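You operate a simulated robot arm through the tools that you are given. There is no shell and no other tool.

Carry out the task below with a simulated robot arm. There is one attempt and no reset: what you move stays moved.

Task
Put things in order on the top of the wall bench. At the end: the teal wire end from the top of the wall bench is on the brown carton (marked "Liner"); the white rinse bottle stands where the oil tub stood; the oil tub from the top of the wall bench stands on top of the spool; the teal narrow brush from the top of the wall bench stands on top of the bobbin; the orange clip from the top of the wall bench stands where the white rinse bottle stood; whatever was shut is shut again. Leave all else as you found it, and nothing knocked over.

Only the result counts: the job must be done as asked and must still hold three seconds after the hand-in. Knocking over, shifting, dropping, spilling or breaking anything else fails it.

Robot
A 6-joint arm with a two-finger gripper, fixed in place. Base frame: the origin is on the floor under the middle of its stand, x ahead of it, y to its left, z up; the work surface is at about z = 0.74. Units: m, rad, N and s.
With the tool pointing down near the work surface it reaches from about 0.34 to 0.68 m from the base axis. Its first joint turns from -1.152 to 1.152 rad. Payload 2.45 kg.
The tool frame sits at the grasp point between the pads (the TCP): z along the fingers, y along the line on which they close. The tips reach 0.03 m beyond it. The gripper opens to 0.106 m; its body begins 0.079 m behind the TCP.
Orientation is that of the tool frame in the base frame, as [roll, pitch, yaw] about the fixed x, y, z axes, in that order (R = Rz(yaw) Ry(pitch) Rx(roll)). With the fingers straight down and closing along the base's y, the tool's x points along the base's -x, its y along +y and its z along -z.

Tools
- The arm moves only by the tool play_rows. Its argument "motion" is one flat list of numbers, 7 for each row, row after row: the turn, a rotation vector about the tool's x, y, z in units of 60 degrees (1.0 is 60 degrees), then the shift along the tool's x, y, z in units of 500 mm (1.0 is 500 mm), then the opening, from 0 (shut) to 1 (fully open). In form: [rx, ry, rz, dx, dy, dz, hand, rx, ry, rz, dx, dy, dz, hand, ...]. A call has 1 to 20 rows; each row is the pose to reach, as a shift and turn from the pose commanded when the call began, along the tool's axes at that moment. A call with a number of a shift or a turn outside -1 to 1 is refused whole. A row lasts 0.2 s, in which the tool goes at most 0.05 m and 0.15 rad; a call with a longer step from one row to the next is refused whole, and so is a gripper value outside its range. Where a pose cannot be reached the arm comes as near as it can. A force on the tool above 40 N (or 10 N above the force at the start of the call, whichever is more), or a blocked arm, ends the call early, and 0.2 s more pass. The fingers move at their own pace (about 0.153 m/s each) and stop on an object; they squeeze with about 38 N. The grip force told is the motor's: it shows also when the fingers shut on nothing. Time passes only in rows, and 0.2 s behind the last, so rows that repeat a pose let the fingers close. The reply holds the time, the measured pose of the TCP, the force on the tool along the base axes, the opening and the grip force, in the units named above and with some noise, with the torque about the TCP (base axes, N m) and any sound that the robot's microphone picked up.
- Cameras (640 x 400 px; columns grow to the right, rows downward): "scene" is fixed at [0.0471, 0.4142, 1.3895]; the picture's right is [-0.82, -0.58, 0.00], its down [-0.41, 0.58, -0.71] and it looks along [0.41, -0.58, -0.71] (base axes); focal length 329 px, centre (320, 200). "wrist" rides on the gripper at [0.076, -0.002, -0.106] in the tool frame; the picture's right is [0.02, 1.00, 0.00], its down [-0.78, 0.02, -0.62] and it looks along [-0.62, 0.01, 0.78] (tool axes); focal length 247 px, centre (320, 200). There is no depth. A picture from a camera that has moved, and an enlarged one, comes with that camera's place and axes in the base frame and with its lens.
- capture(camera): a new picture of that camera. The clock stands still meanwhile.
- enlarge(camera, box): a new picture of the part [left, top, right, bottom] of that camera's present view, enlarged. The clock stands still meanwhile.
- job_done(): hands the job in; it is judged then, once.

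Nothing tells you positions but the pictures and the camera data. Unless the task says otherwise, let go and move clear before handing in.

The tools are called after "Request:" as a command line: name --argument value ..., lists and objects as JSON in quotes. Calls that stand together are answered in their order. play_rows: Moves the arm, as the interface text tells. Its arguments: {"type":"object","properties":{"motion":{"type":"array","items":{"type":"number"}}},"required":["motion"]} The other tools are called the same way: capture (camera) takes a picture; enlarge (camera, box) takes an enlarged picture of a part of a camera's view; job_done () hands the job in.

At the start:

```text
clock: 0.0
ee_pos: [0.3619, 0.0007, 1.0366]
tcp_rot: [3.141, 0.002, -3.141]
contact_force: [-0.5, -0.7, 0.0]
torque: [0.01, -0.03, 0.01]
grip_width: 0.1059
grasp_force: 0.0
```

scene: 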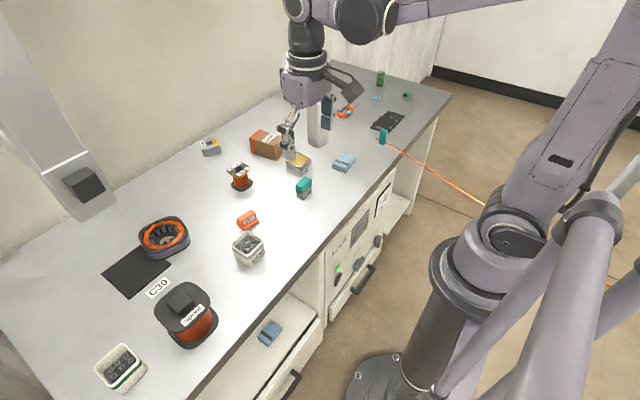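
wrist: 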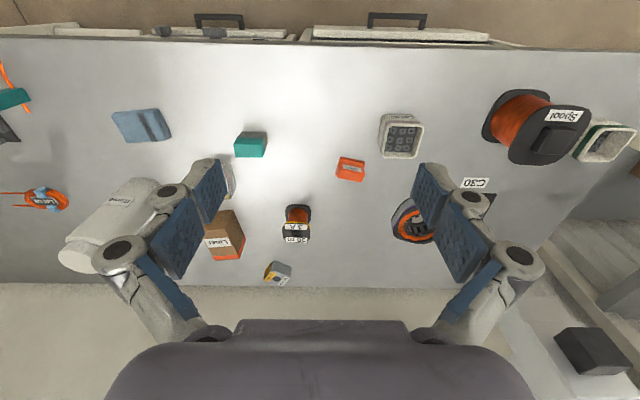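

I see a bench with a spool, bobbin, carton, bottle, several small items and a teal wire end at the right edge. I'll take enlarged views to identify everything before moving.

Request:
enlarge --camera "scene" --box '[200, 60, 440, 210]'

Request:
enlarge --camera "scene" --box '[80, 200, 320, 400]'

Request:
enlarge --camera "wrist" --box '[0, 60, 320, 300]'

Request:
enlarge --camera "wrist" --box '[320, 0, 640, 240]'

Request:
enlarge --camera "scene" --box '[320, 60, 460, 150]'

Request:
enlarge --camera "scene" --box '[200, 180, 440, 400]'

```text
2.67 times, centred on (320, 135) of scene
camera zoom: at [0.0471, 0.4142, 1.3895], right [-0.82, -0.58, 0.0], down [-0.41, 0.58, -0.71], along [0.41, -0.58, -0.71], focal length 878 px, centre (320, 373)
```

zoom: 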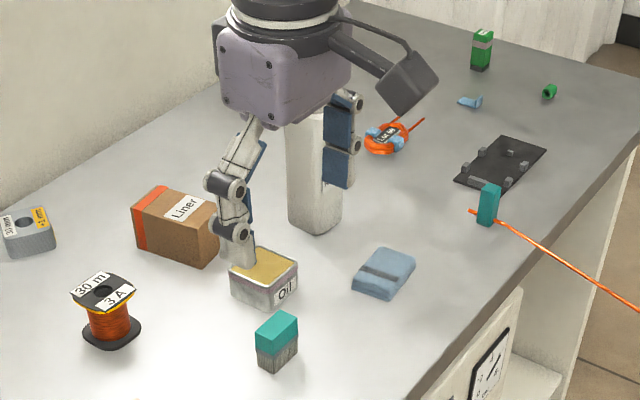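

```text
2.00 times, centred on (200, 300) of scene
camera zoom: at [0.0471, 0.4142, 1.3895], right [-0.82, -0.58, 0.0], down [-0.41, 0.58, -0.71], along [0.41, -0.58, -0.71], focal length 658 px, centre (560, 0)
```

zoom: 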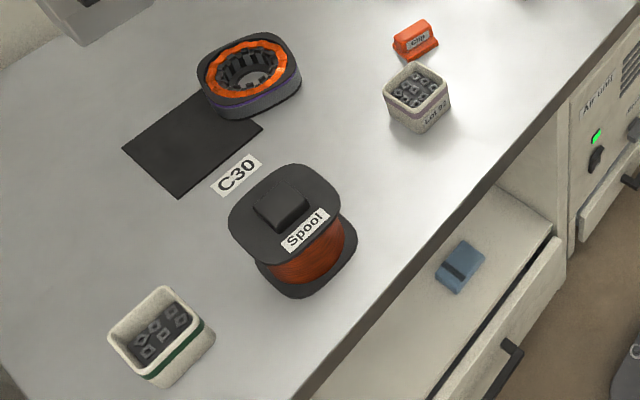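

```text
1.67 times, centred on (160, 180) of wrist
camera zoom: at [0.284, 0.0003, 1.1432], right [-0.02, 1.0, 0.0], down [0.78, 0.02, 0.62], along [0.62, 0.01, -0.78], focal length 412 px, centre (587, 233)
```

zoom: 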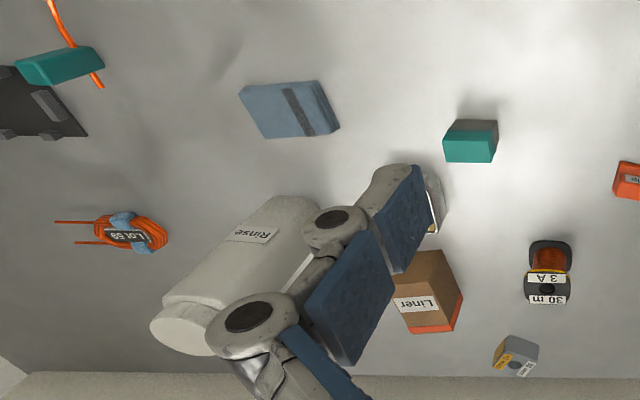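

```text
1.67 times, centred on (480, 120) of wrist
camera zoom: at [0.284, 0.0003, 1.1432], right [-0.02, 1.0, 0.0], down [0.78, 0.02, 0.62], along [0.62, 0.01, -0.78], focal length 412 px, centre (53, 333)
```

zoom: 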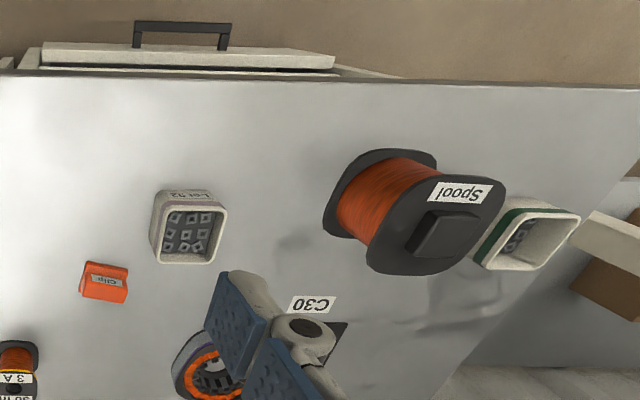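

```text
4.44 times, centred on (390, 105) of scene
camera zoom: at [0.0471, 0.4142, 1.3895], right [-0.82, -0.58, 0.0], down [-0.41, 0.58, -0.71], along [0.41, -0.58, -0.71], focal length 1463 px, centre (9, 622)
```

zoom: 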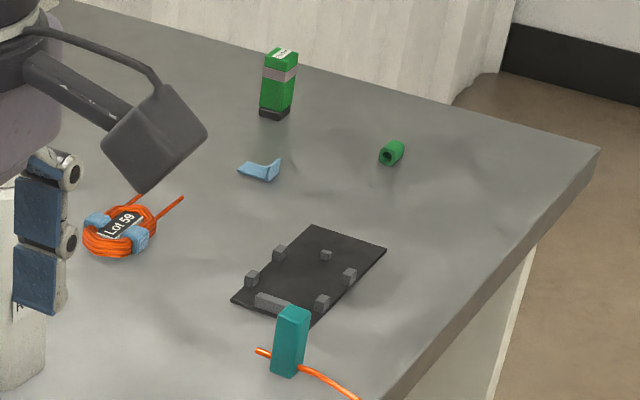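

```text
1.82 times, centred on (320, 290) of scene
camera zoom: at [0.0471, 0.4142, 1.3895], right [-0.82, -0.58, 0.0], down [-0.41, 0.58, -0.71], along [0.41, -0.58, -0.71], focal length 599 px, centre (320, 36)
```

zoom: 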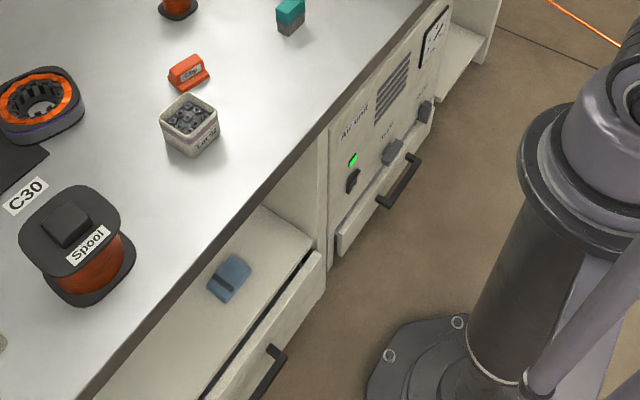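

The bench holds: spool (~0.42, 0.33), bobbin "30 m 3 A" (~0.64, -0.03), carton "Liner" (~0.69, -0.19), oil tub (~0.555, -0.19), rinse bottle (~0.58, -0.34), brush (~0.47, -0.11), clip (~0.525, 0.065), wire end (~0.405, -0.456). I'll move the arm to the right at height to get a better look at the bottle, carton and wire.

Request:
play_rows --motion '[0, 0, 0, 0, -0.08, 0, 1, 0, 0, 0, 0, -0.16, 0, 1, 0, 0, 0, 0, -0.24, 0, 1, 0, 0, 0, 0, -0.32, 0, 1, 0, 0, 0, 0, -0.4, 0, 1, 0, 0, 0, 0, -0.48, 0, 1, 0, 0, 0, 0, -0.56, 0, 1]'

Request:
capture --camera "wrist"

Request:
capture --camera "scene"

```text
clock: 1.6
ee_pos: [0.3628, -0.2801, 1.0363]
tcp_rot: [-3.142, 0.002, 3.141]
contact_force: [0.1, 0.1, -1.2]
torque: [0.02, 0.0, -0.03]
grip_width: 0.1063
grasp_force: 0.1
```

```text
taken
camera wrist: at [0.2847, -0.281, 1.1433], right [-0.02, 1.0, 0.0], down [0.78, 0.02, 0.62], along [0.62, 0.01, -0.78], focal length 247 px, centre (320, 200)
```

wrist: 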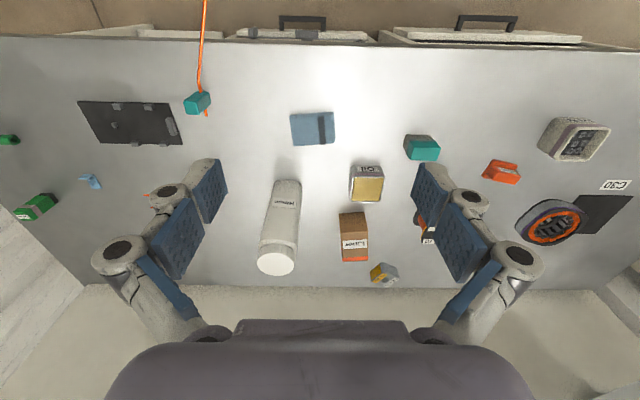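

```text
taken
```

scene: 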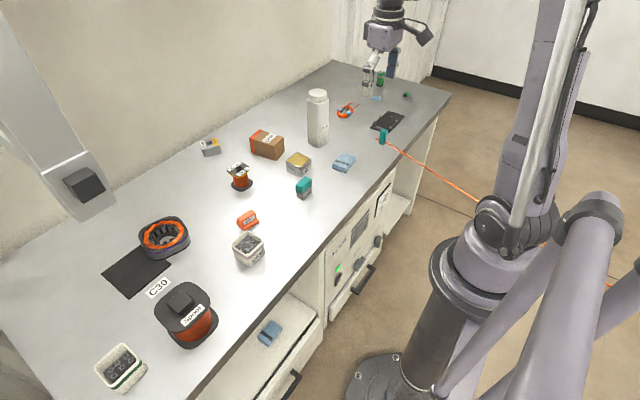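

Request:
enlarge --camera "scene" --box '[220, 80, 400, 200]'

Request:
enlarge --camera "wrist" --box '[220, 80, 460, 300]'

Request:
enlarge --camera "wrist" --box '[60, 0, 300, 140]'

Request:
enlarge --camera "wrist" --box '[220, 0, 640, 70]'

Request:
enlarge --camera "scene" --box '[340, 100, 640, 320]'

```text
3.33 times, centred on (310, 140) of scene
camera zoom: at [0.0471, 0.4142, 1.3895], right [-0.82, -0.58, 0.0], down [-0.41, 0.58, -0.71], along [0.41, -0.58, -0.71], focal length 1097 px, centre (353, 400)
```

zoom: 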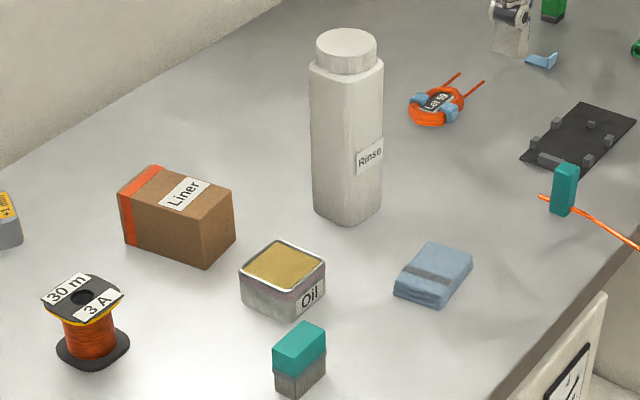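

```text
1.82 times, centred on (340, 190) of wrist
camera zoom: at [0.2847, -0.281, 1.1433], right [-0.02, 1.0, 0.0], down [0.78, 0.02, 0.62], along [0.62, 0.01, -0.78], focal length 449 px, centre (284, 218)
```

zoom: 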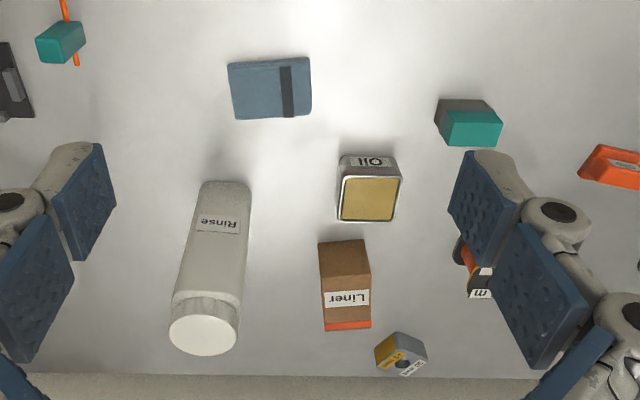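

```text
2.67 times, centred on (180, 70) of wrist
camera zoom: at [0.2847, -0.281, 1.1433], right [-0.02, 1.0, 0.0], down [0.78, 0.02, 0.62], along [0.62, 0.01, -0.78], focal length 659 px, centre (693, 547)
```

zoom: 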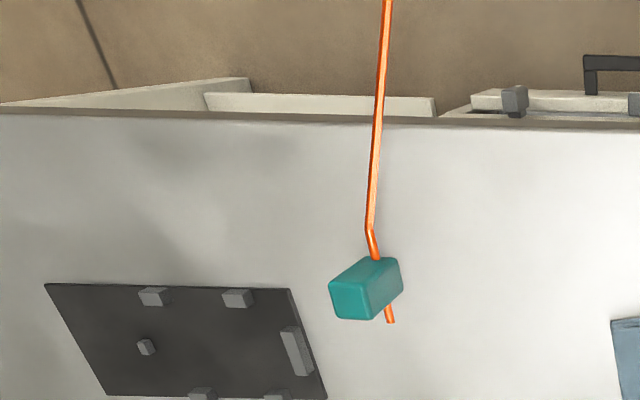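

```text
1.52 times, centred on (430, 35) of wrist
camera zoom: at [0.2847, -0.281, 1.1433], right [-0.02, 1.0, 0.0], down [0.78, 0.02, 0.62], along [0.62, 0.01, -0.78], focal length 376 px, centre (152, 451)
```

zoom: 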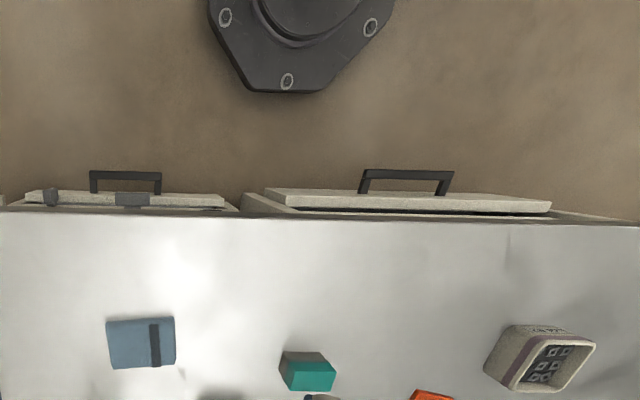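

```text
1.82 times, centred on (490, 210) of scene
camera zoom: at [0.0471, 0.4142, 1.3895], right [-0.82, -0.58, 0.0], down [-0.41, 0.58, -0.71], along [0.41, -0.58, -0.71], focal length 599 px, centre (11, 182)
```

zoom: 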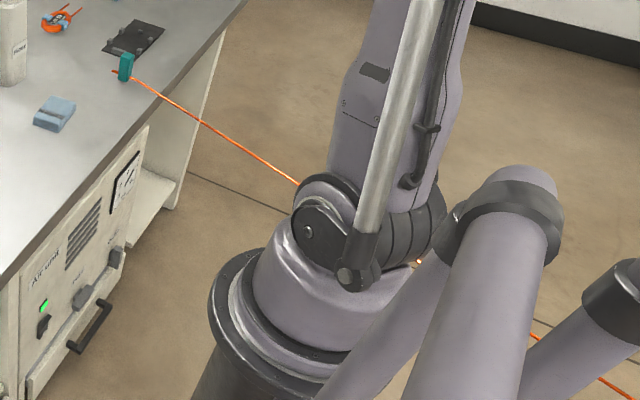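

The wire appears to run nearly straight and level from the teal block past the robot's right side. The spool seems to have a raised black square on top, so I'll go over to the left to inspect it, along with the clip and bobbin.

Request:
play_rows --motion '[0, 0, 0, 0, 0.09, 0, 1, 0, 0, 0, 0, 0.18, 0, 1, 0, 0, 0, 0, 0.27, 0, 1, 0, 0, 0, 0, 0.36, 0, 1, 0, 0, 0, 0, 0.45, 0, 1, 0, 0, 0, 0, 0.54, 0, 1, 0, 0, 0, 0, 0.63, 0, 1, 0, 0, 0, 0, 0.72, 0, 1, 0, 0, 0, 0, 0.81, 0, 1, 0, 0, 0, 0, 0.9, 0, 1, 0, 0, 0, 0, 0.99, 0, 1]'

Request:
capture --camera "wrist"

Request:
enlarge --camera "wrist" --box '[200, 40, 480, 220]'

Request:
enlarge --camera "scene" --box '[120, 260, 260, 360]'

Request:
enlarge --camera "scene" --box '[440, 140, 640, 300]'

```text
clock: 4.0
ee_pos: [0.3625, 0.2177, 1.0328]
tcp_rot: [3.142, 0.002, 3.14]
contact_force: [-0.5, 0.5, 0.2]
torque: [-0.03, 0.0, 0.0]
grip_width: 0.1061
grasp_force: 0.1
```

```text
taken
camera wrist: at [0.2849, 0.2164, 1.1405], right [-0.02, 1.0, 0.0], down [0.78, 0.02, 0.62], along [0.62, 0.01, -0.78], focal length 247 px, centre (320, 200)
```

wrist: 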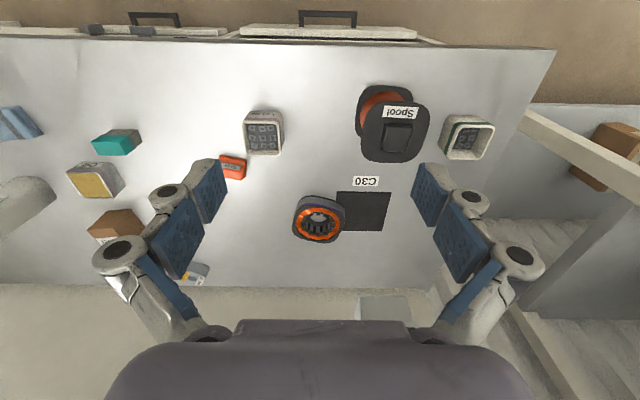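

```text
2.22 times, centred on (340, 130) of wrist
camera zoom: at [0.2849, 0.2164, 1.1405], right [-0.02, 1.0, 0.0], down [0.78, 0.02, 0.62], along [0.62, 0.01, -0.78], focal length 549 px, centre (276, 356)
```

zoom: 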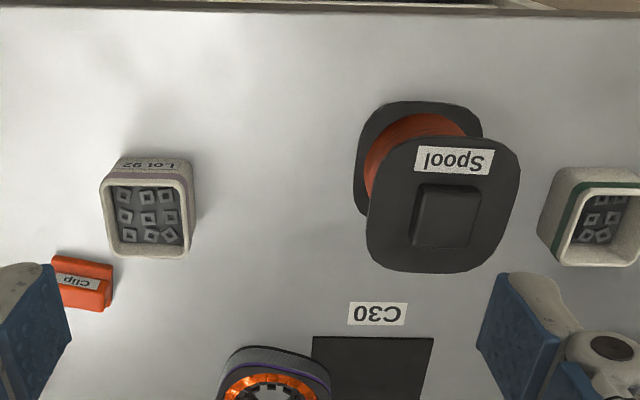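

```text
4.00 times, centred on (190, 310) of scene
camera zoom: at [0.0471, 0.4141, 1.3895], right [-0.82, -0.58, 0.0], down [-0.41, 0.58, -0.71], along [0.41, -0.58, -0.71], focal length 1317 px, centre (840, -240)
```

zoom: 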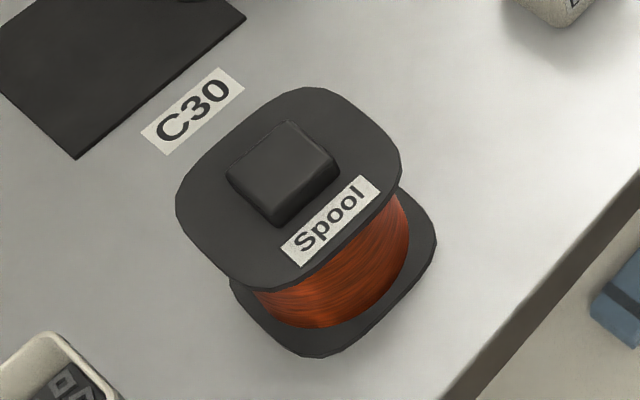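

```text
2.50 times, centred on (540, 220) of scene
camera zoom: at [0.0471, 0.4141, 1.3895], right [-0.82, -0.58, 0.0], down [-0.41, 0.58, -0.71], along [0.41, -0.58, -0.71], focal length 823 px, centre (-230, 150)
```

zoom: 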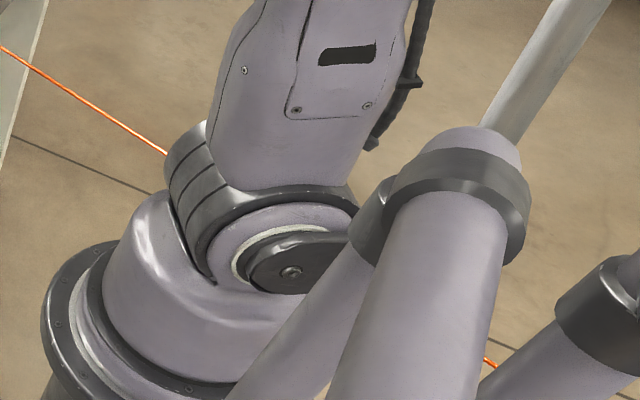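

The spool (top centre about (0.42, 0.32), z≈0.82) has a raised square boss on top, onto which the tub must be centred. Next I'll go above the oil tub and look closely.

Request:
play_rows --motion '[0, 0, 0, -0.0215, -0.0835, 0.0126, 1, 0, 0, 0, -0.043, -0.167, 0.0252, 1, 0, 0, 0, -0.0645, -0.2505, 0.0378, 1, 0, 0, 0, -0.086, -0.334, 0.0504, 1, 0, 0, 0, -0.1075, -0.4175, 0.063, 1, 0, 0, 0, -0.129, -0.501, 0.0756, 1, 0, 0, 0, -0.1505, -0.5845, 0.0882, 0.9, 0, 0, 0, -0.172, -0.668, 0.1008, 0.8, 0, 0, 0, -0.1935, -0.7515, 0.1134, 0.75, 0, 0, 0, -0.215, -0.835, 0.126, 0.75]'

Request:
capture --camera "wrist"

Request:
capture --camera "scene"

```text
clock: 6.2
ee_pos: [0.4689, -0.2023, 0.9734]
tcp_rot: [-3.141, 0.001, -3.141]
contact_force: [1.3, -0.3, 1.1]
torque: [0.02, 0.03, -0.02]
grip_width: 0.0794
grasp_force: 0.1
```

```text
taken
camera wrist: at [0.3922, -0.204, 1.0805], right [-0.02, 1.0, 0.0], down [0.78, 0.02, 0.62], along [0.62, 0.01, -0.78], focal length 247 px, centre (320, 200)
```

wrist: 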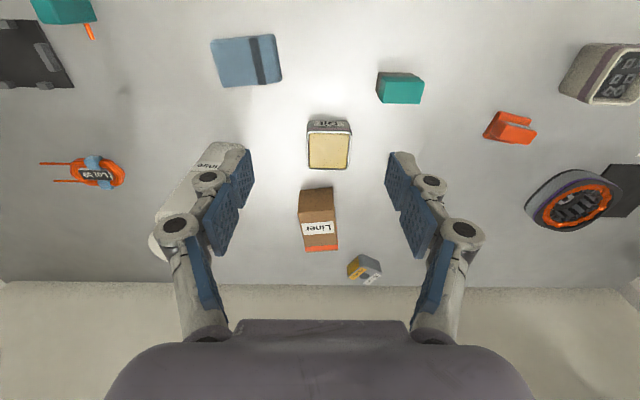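

```text
taken
```

scene: 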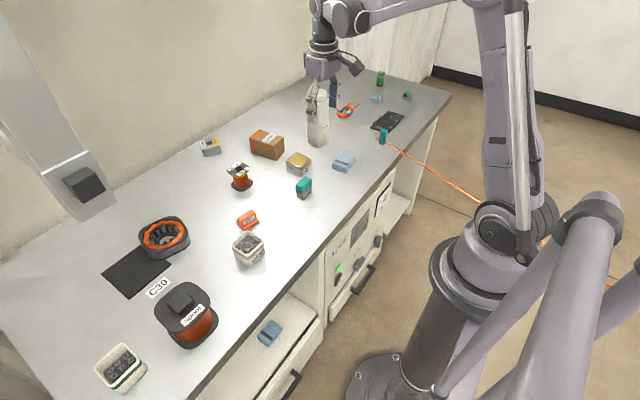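

Request:
enlarge --camera "wrist" --box '[240, 90, 420, 210]'

Request:
enlarge --camera "wrist" --box '[360, 20, 560, 160]'

Request:
enlarge --camera "wrist" --box '[240, 170, 420, 290]'

```text
3.33 times, centred on (330, 150) of wrist
camera zoom: at [0.3922, -0.204, 1.0805], right [-0.02, 1.0, 0.0], down [0.78, 0.02, 0.62], along [0.62, 0.01, -0.78], focal length 823 px, centre (287, 367)
```

zoom: 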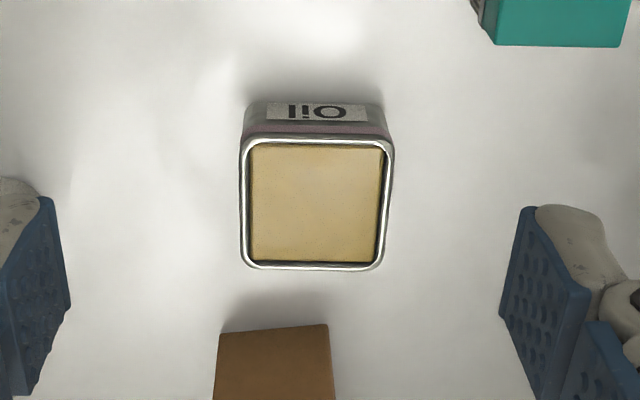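

```text
2.86 times, centred on (460, 90) of wrist
camera zoom: at [0.3922, -0.204, 1.0805], right [-0.02, 1.0, 0.0], down [0.78, 0.02, 0.62], along [0.62, 0.01, -0.78], focal length 706 px, centre (-80, 514)
```

zoom: 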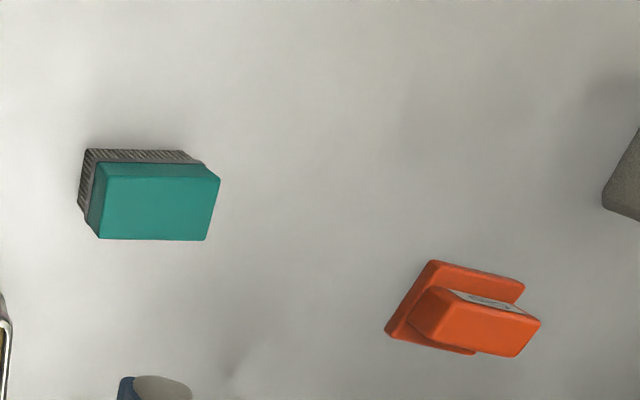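

```text
3.33 times, centred on (330, 230) of wrist
camera zoom: at [0.3922, -0.204, 1.0805], right [-0.02, 1.0, 0.0], down [0.78, 0.02, 0.62], along [0.62, 0.01, -0.78], focal length 823 px, centre (287, 100)
```

zoom: 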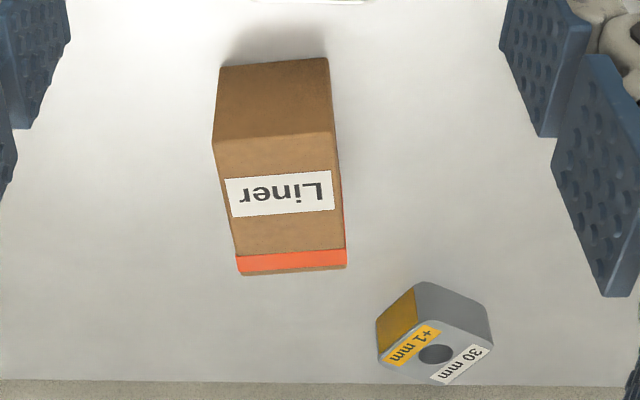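

The tub top centre comes out at about (0.552, -0.190), z≈0.775, about 6 cm wide and axis-aligned, agreed by both cameras. I'll move above it and descend part way to check alignment.

Request:
play_rows --motion '[0, 0, 0, -0.05, 0.0075, 0, 0.85, 0, 0, 0, -0.1, 0.015, 0, 0.85, 0, 0, 0, -0.14, 0.0226, 0.03, 0.85, 0, 0, 0, -0.1652, 0.0226, 0.08, 0.85, 0, 0, 0, -0.1652, 0.0226, 0.14, 0.85, 0, 0, 0, -0.1652, 0.0226, 0.2, 0.85, 0, 0, 0, -0.1652, 0.0226, 0.25, 0.85]'

Request:
capture --camera "wrist"

Request:
enlarge --camera "scene" --box '[220, 80, 400, 200]'

```text
clock: 7.8
ee_pos: [0.5515, -0.1916, 0.847]
tcp_rot: [-3.14, 0.003, 3.14]
contact_force: [-0.1, -1.0, -0.1]
torque: [-0.02, -0.01, 0.02]
grip_width: 0.0902
grasp_force: 0.1
```

```text
taken
camera wrist: at [0.4739, -0.1919, 0.9547], right [-0.02, 1.0, 0.0], down [0.78, 0.02, 0.62], along [0.62, 0.01, -0.78], focal length 247 px, centre (320, 200)
```

wrist: 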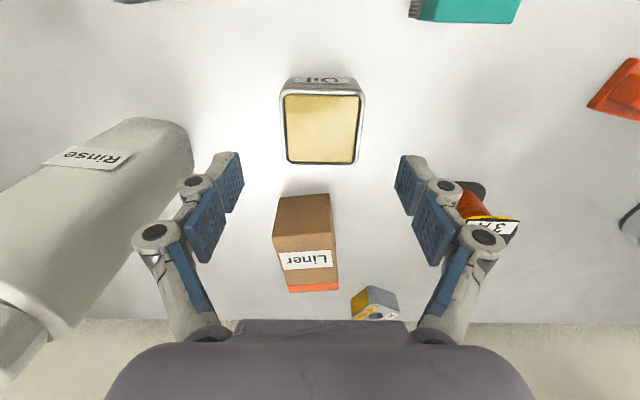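

```text
3.33 times, centred on (310, 140) of scene
camera zoom: at [0.0471, 0.4142, 1.3895], right [-0.82, -0.58, 0.0], down [-0.41, 0.58, -0.71], along [0.41, -0.58, -0.71], focal length 1097 px, centre (353, 400)
```

zoom: 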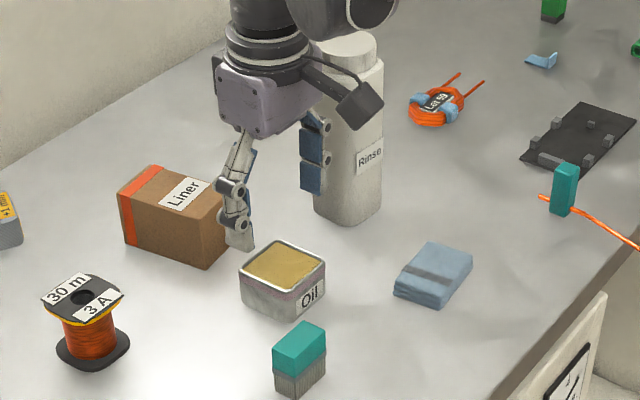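

The fingers straddle the tub evenly. I'll descend and close on it.

Request:
play_rows --motion '[0, 0, 0, 0, 0, 0.04, 0.85, 0, 0, 0, 0, 0, 0.08, 0.85, 0, 0, 0, 0, 0, 0.11, 0.85, 0, 0, 0, 0, 0, 0.135, 0.85, 0, 0, 0, 0, 0, 0.1412, 0.85, 0, 0, 0, 0, 0, 0.1412, 0.7, 0, 0, 0, 0, 0, 0.1412, 0.5, 0, 0, 0, 0, 0, 0.1412, 0.4, 0, 0, 0, 0, 0, 0.1412, 0.4]'

Request:
capture --camera "wrist"

Request:
enlarge --camera "scene" --box '[220, 80, 400, 200]'

```text
clock: 9.8
ee_pos: [0.5509, -0.1905, 0.7774]
tcp_rot: [3.141, 0.002, -3.141]
contact_force: [-0.1, -0.4, 1.6]
torque: [0.11, 0.01, 0.03]
grip_width: 0.0592
grasp_force: 38.5
```

```text
taken
camera wrist: at [0.4731, -0.192, 0.8849], right [-0.02, 1.0, 0.0], down [0.78, 0.02, 0.62], along [0.62, 0.01, -0.78], focal length 247 px, centre (320, 200)
```

wrist: 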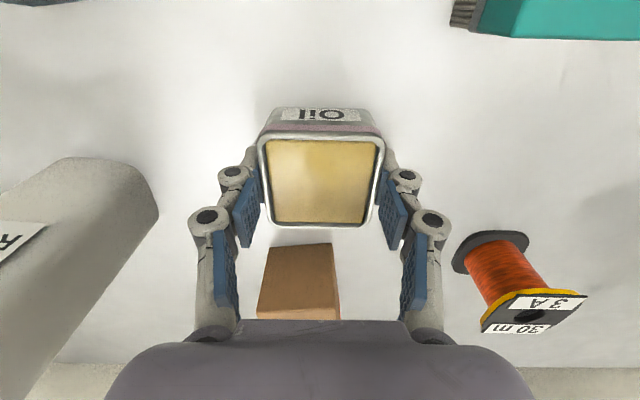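

```text
3.33 times, centred on (310, 140) of scene
camera zoom: at [0.0471, 0.4142, 1.3895], right [-0.82, -0.58, 0.0], down [-0.41, 0.58, -0.71], along [0.41, -0.58, -0.71], focal length 1097 px, centre (353, 400)
```

zoom: 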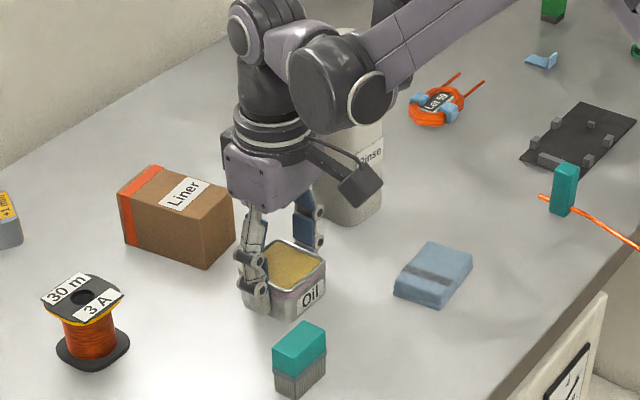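

The tub is gripped (width 0.059, force 38 N), with its centre about 2 mm beyond the TCP in x. I'll lift it gently straight up, keeping it level, and start the move toward the spool.

Request:
play_rows --motion '[0, 0, 0, 0, 0, -0.008, 0.4, 0, 0, 0, 0, 0, -0.025, 0.4, 0, 0, 0, 0, 0, -0.055, 0.4, 0, 0, 0, 0, 0, -0.095, 0.4, 0, 0, 0, 0, 0, -0.14, 0.4, 0, 0, 0, 0, 0, -0.19, 0.4, 0, 0, 0, 0, 0, -0.24, 0.4, 0, 0, 0, 0, 0, -0.285, 0.4, 0, 0, 0, 0, 0, -0.32, 0.4, 0, 0, 0, 0, 0, -0.34, 0.4, 0, 0, 0, 0, 0, -0.35, 0.4, 0, 0, 0, 0.0026, 0.0102, -0.35, 0.4, 0, 0, 0, 0.0095, 0.0375, -0.35, 0.4, 0, 0, 0, 0.0206, 0.0818, -0.35, 0.4, 0, 0, 0, 0.0335, 0.133, -0.35, 0.4, 0, 0, 0, 0.0438, 0.174, -0.35, 0.4, 0, 0, 0, 0.0502, 0.199, -0.35, 0.4, 0, 0, 0, 0.0516, 0.2046, -0.35, 0.4]'

Request:
capture --camera "scene"

Request:
capture --camera "wrist"

```text
clock: 13.6
ee_pos: [0.526, -0.0872, 0.952]
tcp_rot: [-3.141, 0.001, 3.141]
contact_force: [0.2, -0.5, -1.9]
torque: [-0.03, 0.01, -0.01]
grip_width: 0.0593
grasp_force: 37.8
```

```text
taken
```

scene: 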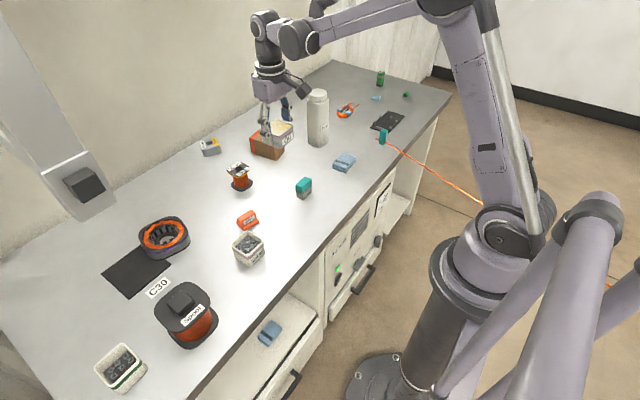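

```text
taken
camera wrist: at [0.4486, -0.0886, 1.06], right [-0.02, 1.0, 0.0], down [0.78, 0.02, 0.62], along [0.62, 0.01, -0.78], focal length 247 px, centre (320, 200)
```

wrist: 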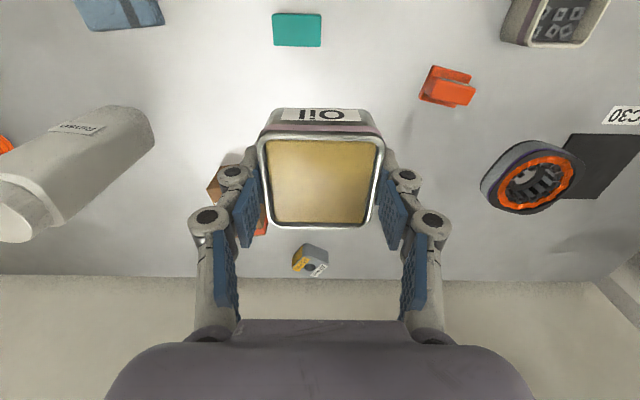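

The tub is held level. I'll continue to above the spool.

Request:
play_rows --motion '[0, 0, 0, 0.0042, 0.0164, 0, 0.4, 0, 0, 0, 0.0149, 0.0573, 0, 0.4, 0, 0, 0, 0.0297, 0.1146, 0, 0.4, 0, 0, 0, 0.0489, 0.1882, 0, 0.4, 0, 0, 0, 0.0701, 0.2701, 0, 0.4, 0, 0, 0, 0.0913, 0.3519, 0, 0.4, 0, 0, 0, 0.1126, 0.4338, 0, 0.4, 0, 0, 0, 0.1338, 0.5156, 0, 0.4, 0, 0, 0, 0.1551, 0.5974, 0, 0.4, 0, 0, 0, 0.1742, 0.6711, 0, 0.4, 0, 0, 0, 0.1912, 0.7366, 0, 0.4, 0, 0, 0, 0.2028, 0.7816, 0, 0.4, 0, 0, 0, 0.2092, 0.8061, 0, 0.4, 0, 0, 0, 0.2124, 0.8184, 0, 0.4, 0, 0, 0, 0.2124, 0.8184, 0, 0.4]'

Request:
capture --camera "wrist"

Request:
enlarge --camera "scene" --box '[90, 200, 290, 360]'

```text
clock: 16.8
ee_pos: [0.4204, 0.3206, 0.9522]
tcp_rot: [-3.14, 0.001, 3.141]
contact_force: [-0.3, -0.4, -2.0]
torque: [-0.01, 0.0, -0.01]
grip_width: 0.0591
grasp_force: 38.4
```

```text
taken
camera wrist: at [0.3424, 0.3205, 1.0595], right [-0.02, 1.0, 0.0], down [0.78, 0.02, 0.62], along [0.62, 0.01, -0.78], focal length 247 px, centre (320, 200)
```

wrist: 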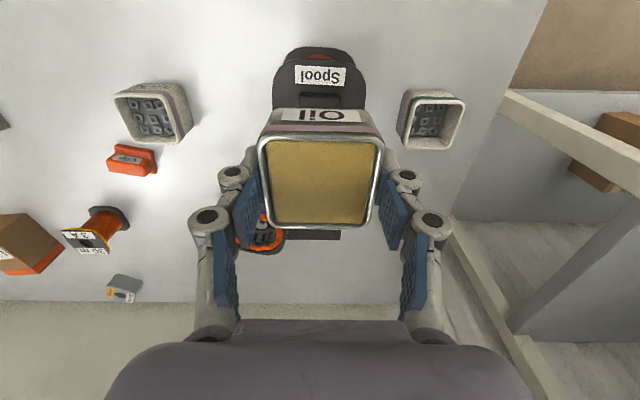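

```text
2.50 times, centred on (190, 280) of scene
camera zoom: at [0.0471, 0.4142, 1.3895], right [-0.82, -0.58, 0.0], down [-0.41, 0.58, -0.71], along [0.41, -0.58, -0.71], focal length 823 px, centre (645, 0)
```

zoom: 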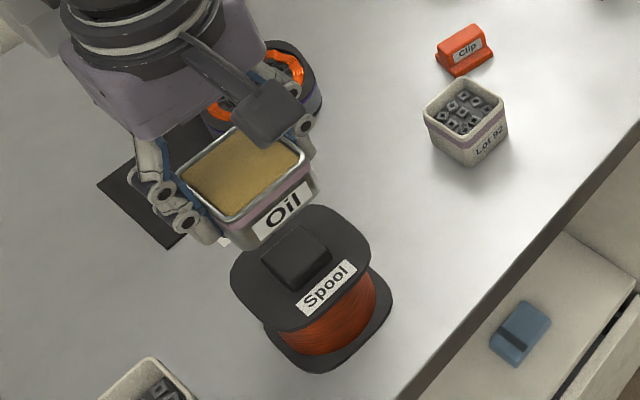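

Request:
enlarge --camera "wrist" --box '[250, 30, 390, 130]'

```text
4.00 times, centred on (320, 80) of wrist
camera zoom: at [0.3424, 0.3205, 1.0595], right [-0.02, 1.0, 0.0], down [0.78, 0.02, 0.62], along [0.62, 0.01, -0.78], focal length 988 px, centre (320, 680)
```

zoom: 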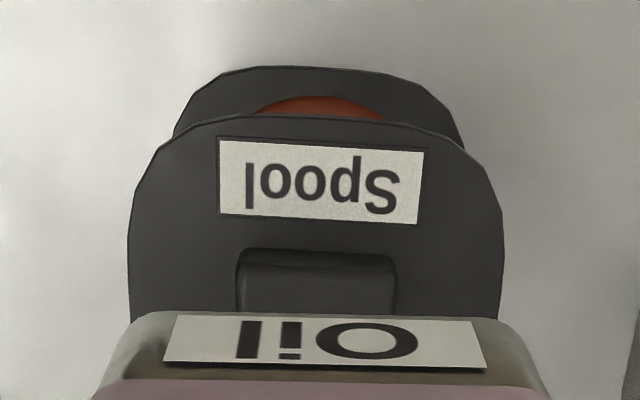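

The boss centre now reads about (0.423, 0.320), under the tub. I'll lower the tub to just above it.

Request:
play_rows --motion '[0, 0, 0, -0.002, -0.001, 0.01, 0.4, 0, 0, 0, -0.002, -0.001, 0.03, 0.4, 0, 0, 0, -0.002, -0.001, 0.055, 0.4, 0, 0, 0, -0.002, -0.001, 0.085, 0.4, 0, 0, 0, -0.002, -0.001, 0.11, 0.4, 0, 0, 0, -0.002, -0.001, 0.13, 0.4, 0, 0, 0, -0.002, -0.001, 0.145, 0.4, 0, 0, 0, -0.002, -0.001, 0.15, 0.4]'

Request:
enlarge --camera "scene" --box '[120, 240, 260, 360]'

Request:
capture --camera "wrist"

```text
clock: 18.6
ee_pos: [0.4209, 0.3217, 0.876]
tcp_rot: [-3.141, 0.002, 3.141]
contact_force: [0.4, 0.3, -1.4]
torque: [-0.02, -0.02, -0.05]
grip_width: 0.0591
grasp_force: 37.4
```

```text
3.33 times, centred on (190, 300) of scene
camera zoom: at [0.0472, 0.4142, 1.3895], right [-0.82, -0.58, 0.0], down [-0.41, 0.58, -0.71], along [0.41, -0.58, -0.71], focal length 1097 px, centre (753, -133)
```

zoom: 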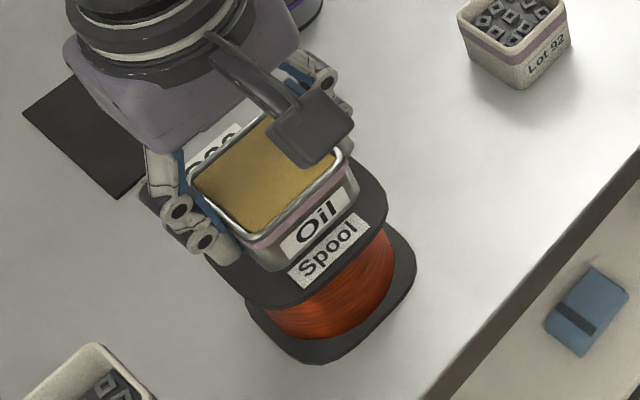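

```text
taken
camera wrist: at [0.343, 0.32, 0.9846], right [-0.02, 1.0, 0.0], down [0.78, 0.02, 0.62], along [0.62, 0.01, -0.78], focal length 247 px, centre (320, 200)
```

wrist: 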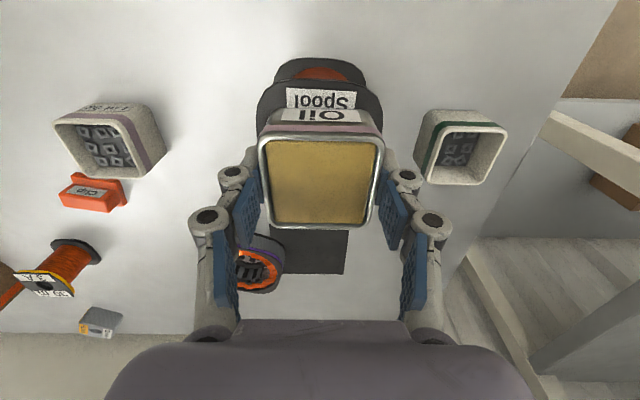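

Request:
play_rows --motion '[0, 0, 0, 0, 0, 0.002, 0.4, 0, 0, 0, 0, 0, 0.004, 0.4, 0, 0, 0, 0, 0, 0.006, 0.4, 0, 0, 0, 0, 0, 0.008, 0.4, 0, 0, 0, 0, 0, 0.01, 0.4]'

```text
clock: 19.8
ee_pos: [0.4214, 0.3219, 0.8739]
tcp_rot: [3.141, 0.001, 3.141]
contact_force: [0.8, 2.0, 22.0]
torque: [0.01, 0.0, -0.02]
grip_width: 0.0592
grasp_force: 37.8
```

Contact with the boss at TCP z≈0.874. I'll ease the pressure by a millimetre and release.

Request:
play_rows --motion '[0, 0, 0, 0, 0, -0.002, 0.4, 0, 0, 0, 0, 0, -0.002, 0.55, 0, 0, 0, 0, 0, -0.002, 0.65, 0, 0, 0, 0, 0, -0.002, 0.75, 0, 0, 0, 0, 0, -0.002, 0.8, 0, 0, 0, 0, 0, -0.002, 0.8]'

Request:
capture --camera "wrist"

Request:
enlarge --camera "scene" --box '[120, 240, 260, 360]'

```text
clock: 21.2
ee_pos: [0.4217, 0.3208, 0.8746]
tcp_rot: [3.141, 0.003, -3.141]
contact_force: [-0.1, -0.7, -0.6]
torque: [-0.01, -0.01, -0.01]
grip_width: 0.0847
grasp_force: 0.0
```

```text
taken
camera wrist: at [0.3433, 0.3198, 0.9809], right [-0.02, 1.0, 0.0], down [0.78, 0.02, 0.62], along [0.62, 0.01, -0.78], focal length 247 px, centre (320, 200)
```

wrist: 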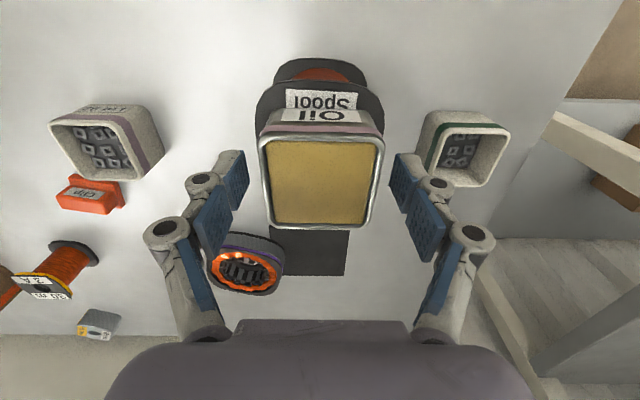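

```text
3.33 times, centred on (190, 300) of scene
camera zoom: at [0.0471, 0.4142, 1.3895], right [-0.82, -0.58, 0.0], down [-0.41, 0.58, -0.71], along [0.41, -0.58, -0.71], focal length 1097 px, centre (753, -133)
```

zoom: 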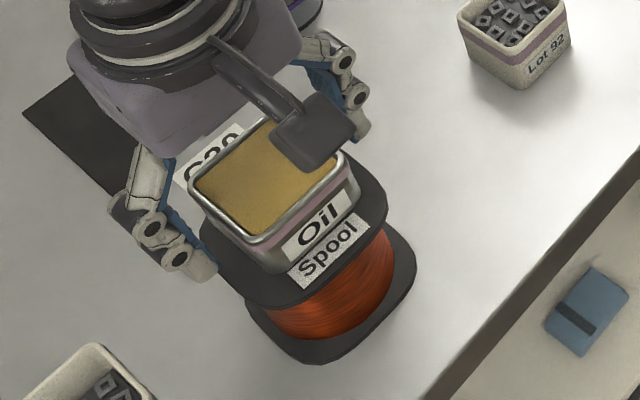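

The tub stands level on the spool. I'll retreat upward and head toward the rinse bottle.

Request:
play_rows --motion '[0, 0, 0, 0, 0, -0.01, 0.8, 0, 0, 0, 0, 0, -0.04, 0.8, 0, 0, 0, 0, 0, -0.09, 0.8, 0, 0, 0, 0, 0, -0.17, 0.8, 0, 0, 0, 0, 0, -0.25, 0.8, 0, 0, 0, 0, 0, -0.31, 0.8, 0, 0, 0, 0, -0.08, -0.31, 0.8, 0, 0, 0, 0, -0.16, -0.31, 0.8, 0, 0, 0, 0, -0.24, -0.31, 0.8, 0, 0, 0, 0, -0.32, -0.31, 0.8, 0, 0, 0, 0, -0.4, -0.31, 0.8, 0, 0, 0, 0, -0.48, -0.31, 0.8, 0, 0, 0, 0, -0.56, -0.31, 0.8, 0, 0, 0, 0, -0.64, -0.31, 0.8]'

Request:
capture --camera "scene"

Request:
capture --camera "wrist"

```text
clock: 24.2
ee_pos: [0.4222, 0.0005, 1.0275]
tcp_rot: [3.141, 0.003, 3.141]
contact_force: [0.3, -0.2, -0.4]
torque: [0.02, -0.02, -0.05]
grip_width: 0.0848
grasp_force: 0.2
```

```text
taken
```

scene: 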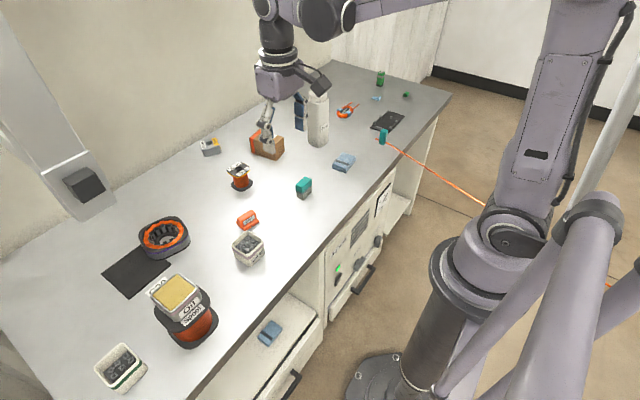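

```text
taken
camera wrist: at [0.3438, -0.0011, 1.1346], right [-0.02, 1.0, 0.0], down [0.78, 0.02, 0.62], along [0.62, 0.01, -0.78], focal length 247 px, centre (320, 200)
```

wrist: 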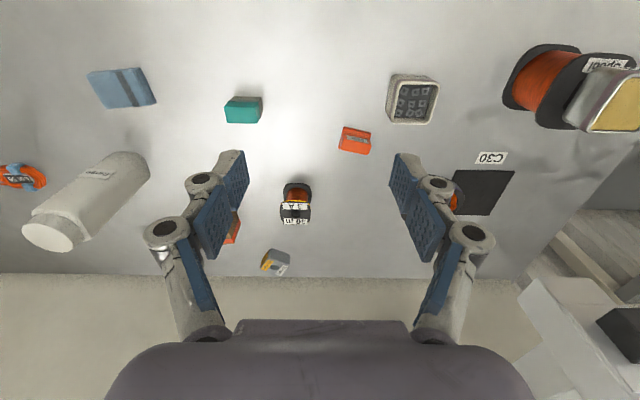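

Request:
play_rows --motion '[0, 0, 0, -0.0197, -0.085, 0, 0.8, 0, 0, 0, -0.0395, -0.17, 0, 0.8, 0, 0, 0, -0.0592, -0.255, 0, 0.8, 0, 0, 0, -0.079, -0.34, 0, 0.8, 0, 0, 0, -0.0987, -0.425, 0, 0.8, 0, 0, 0, -0.1185, -0.511, 0, 0.8, 0, 0, 0, -0.1382, -0.596, 0, 0.8, 0, 0, 0, -0.158, -0.681, 0, 0.8]'

Request:
capture --camera "wrist"

Request:
enlarge --camera "wrist" --box '[220, 60, 420, 260]'

```text
clock: 26.0
ee_pos: [0.5022, -0.3417, 1.0282]
tcp_rot: [3.141, 0.003, 3.14]
contact_force: [0.4, 0.5, 0.2]
torque: [0.03, -0.04, 0.01]
grip_width: 0.0849
grasp_force: 0.0
```

```text
taken
camera wrist: at [0.4242, -0.3422, 1.1366], right [-0.02, 1.0, 0.0], down [0.78, 0.02, 0.62], along [0.62, 0.01, -0.78], focal length 247 px, centre (320, 200)
```

wrist: 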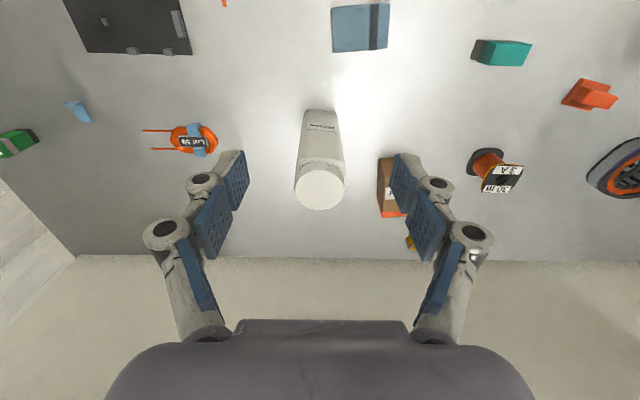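

```text
2.00 times, centred on (320, 160) of wrist
camera zoom: at [0.4242, -0.3422, 1.1366], right [-0.02, 1.0, 0.0], down [0.78, 0.02, 0.62], along [0.62, 0.01, -0.78], focal length 494 px, centre (320, 280)
```

zoom: 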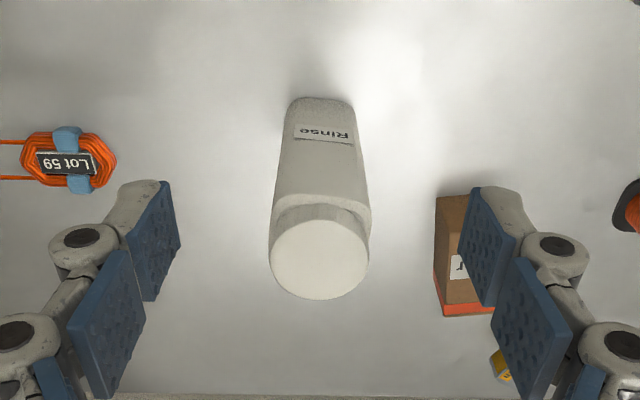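

Request:
enlarge --camera "wrist" --box '[280, 95, 370, 155]'

Request:
enlarge --camera "scene" --box '[270, 70, 370, 160]'

```text
6.67 times, centred on (325, 125) of wrist
camera zoom: at [0.4242, -0.3422, 1.1366], right [-0.02, 1.0, 0.0], down [0.78, 0.02, 0.62], along [0.62, 0.01, -0.78], focal length 1646 px, centre (287, 700)
```

zoom: 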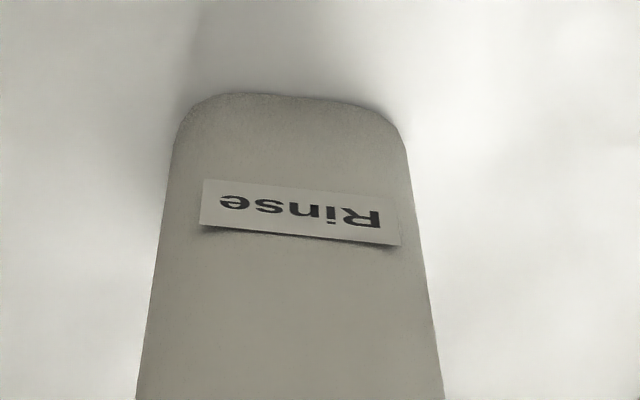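

```text
4.44 times, centred on (320, 115) of scene
camera zoom: at [0.0471, 0.4142, 1.3895], right [-0.82, -0.58, 0.0], down [-0.41, 0.58, -0.71], along [0.41, -0.58, -0.71], focal length 1463 px, centre (320, 578)
```

zoom: 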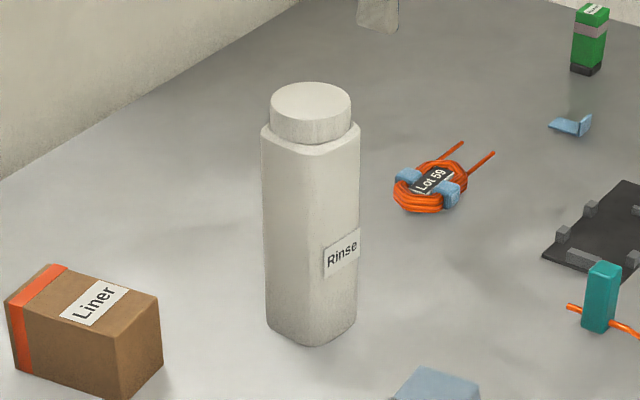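

Bottle centre ≈ (0.584, -0.340), top ≈ 0.918, nearly axis-aligned. I'll move over it and check whether the arm can reach straight down there.

Request:
play_rows --motion '[0, 0, 0, -0.05, 0, 0.01, 0.8, 0, 0, 0, -0.1, 0, 0.03, 0.8, 0, 0, 0, -0.14, 0, 0.06, 0.8, 0, 0, 0, -0.168, 0.001, 0.09, 0.8, 0, 0, 0, -0.168, 0.001, 0.12, 0.8, 0, 0, 0, -0.168, 0.001, 0.12, 0.8]'

Request:
capture --camera "wrist"

Request:
enlarge --camera "scene" --box '[250, 50, 410, 170]'

```text
clock: 27.4
ee_pos: [0.5838, -0.339, 0.9692]
tcp_rot: [3.141, 0.002, 3.14]
contact_force: [0.7, 0.2, 0.2]
torque: [-0.01, 0.01, 0.0]
grip_width: 0.0849
grasp_force: 0.0
```

```text
taken
camera wrist: at [0.5059, -0.3395, 1.0772], right [-0.02, 1.0, 0.0], down [0.78, 0.02, 0.62], along [0.62, 0.01, -0.78], focal length 247 px, centre (320, 200)
```

wrist: 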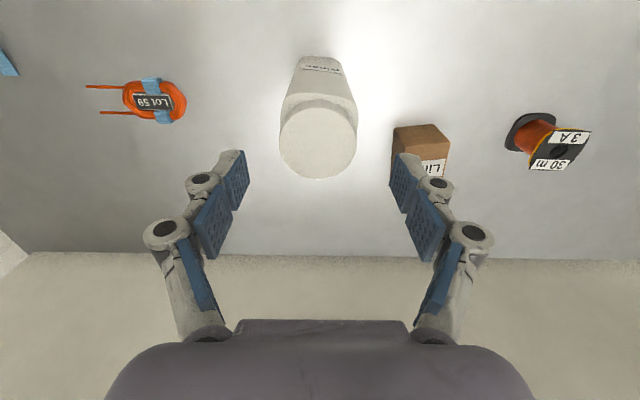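

```text
3.33 times, centred on (330, 110) of scene
camera zoom: at [0.0471, 0.4142, 1.3895], right [-0.82, -0.58, 0.0], down [-0.41, 0.58, -0.71], along [0.41, -0.58, -0.71], focal length 1097 px, centre (287, 500)
```

zoom: 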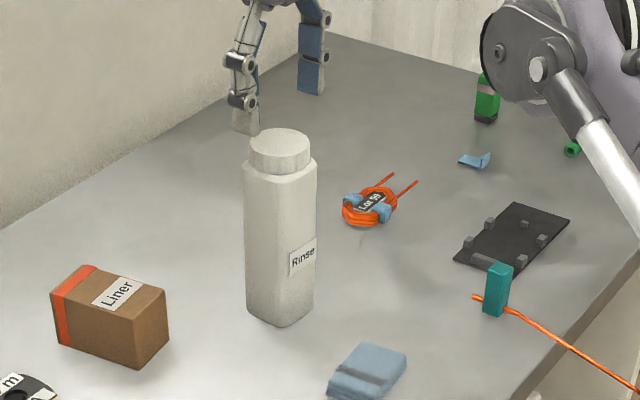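

Reach is fine. I'll descend over the bottle and grip its body.

Request:
play_rows --motion '[0, 0, 0, 0.003, -0.001, 0.04, 0.8, 0, 0, 0, 0.003, -0.001, 0.08, 0.8, 0, 0, 0, 0.003, -0.001, 0.12, 0.8, 0, 0, 0, 0.003, -0.001, 0.16, 0.8, 0, 0, 0, 0.003, -0.001, 0.19, 0.8, 0, 0, 0, 0.003, -0.001, 0.215, 0.8, 0, 0, 0, 0.003, -0.001, 0.228, 0.8, 0, 0, 0, 0.003, -0.001, 0.228, 0.8]'

Request:
capture --camera "wrist"

Request:
enlarge --camera "scene" --box '[250, 50, 410, 170]'

```text
clock: 29.2
ee_pos: [0.5827, -0.3385, 0.8556]
tcp_rot: [-3.14, 0.002, 3.141]
contact_force: [-0.6, -0.6, 0.0]
torque: [-0.01, 0.02, 0.01]
grip_width: 0.0849
grasp_force: 0.0
```

```text
taken
camera wrist: at [0.5042, -0.3405, 0.9621], right [-0.02, 1.0, 0.0], down [0.78, 0.02, 0.62], along [0.62, 0.01, -0.78], focal length 247 px, centre (320, 200)
```

wrist: 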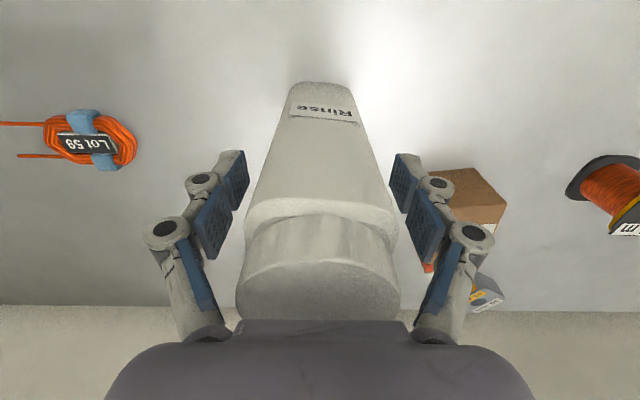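

```text
3.33 times, centred on (330, 110) of scene
camera zoom: at [0.0471, 0.4142, 1.3895], right [-0.82, -0.58, 0.0], down [-0.41, 0.58, -0.71], along [0.41, -0.58, -0.71], focal length 1097 px, centre (287, 500)
```

zoom: 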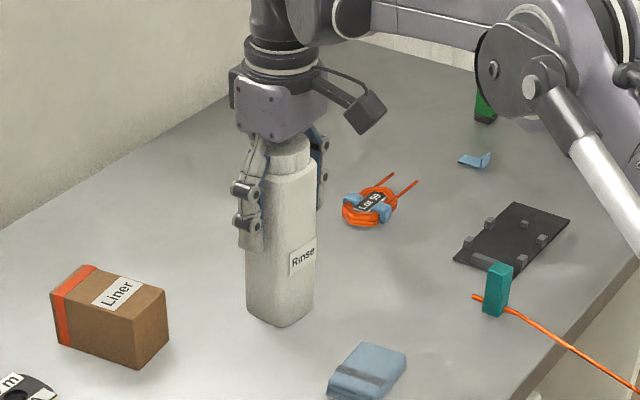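

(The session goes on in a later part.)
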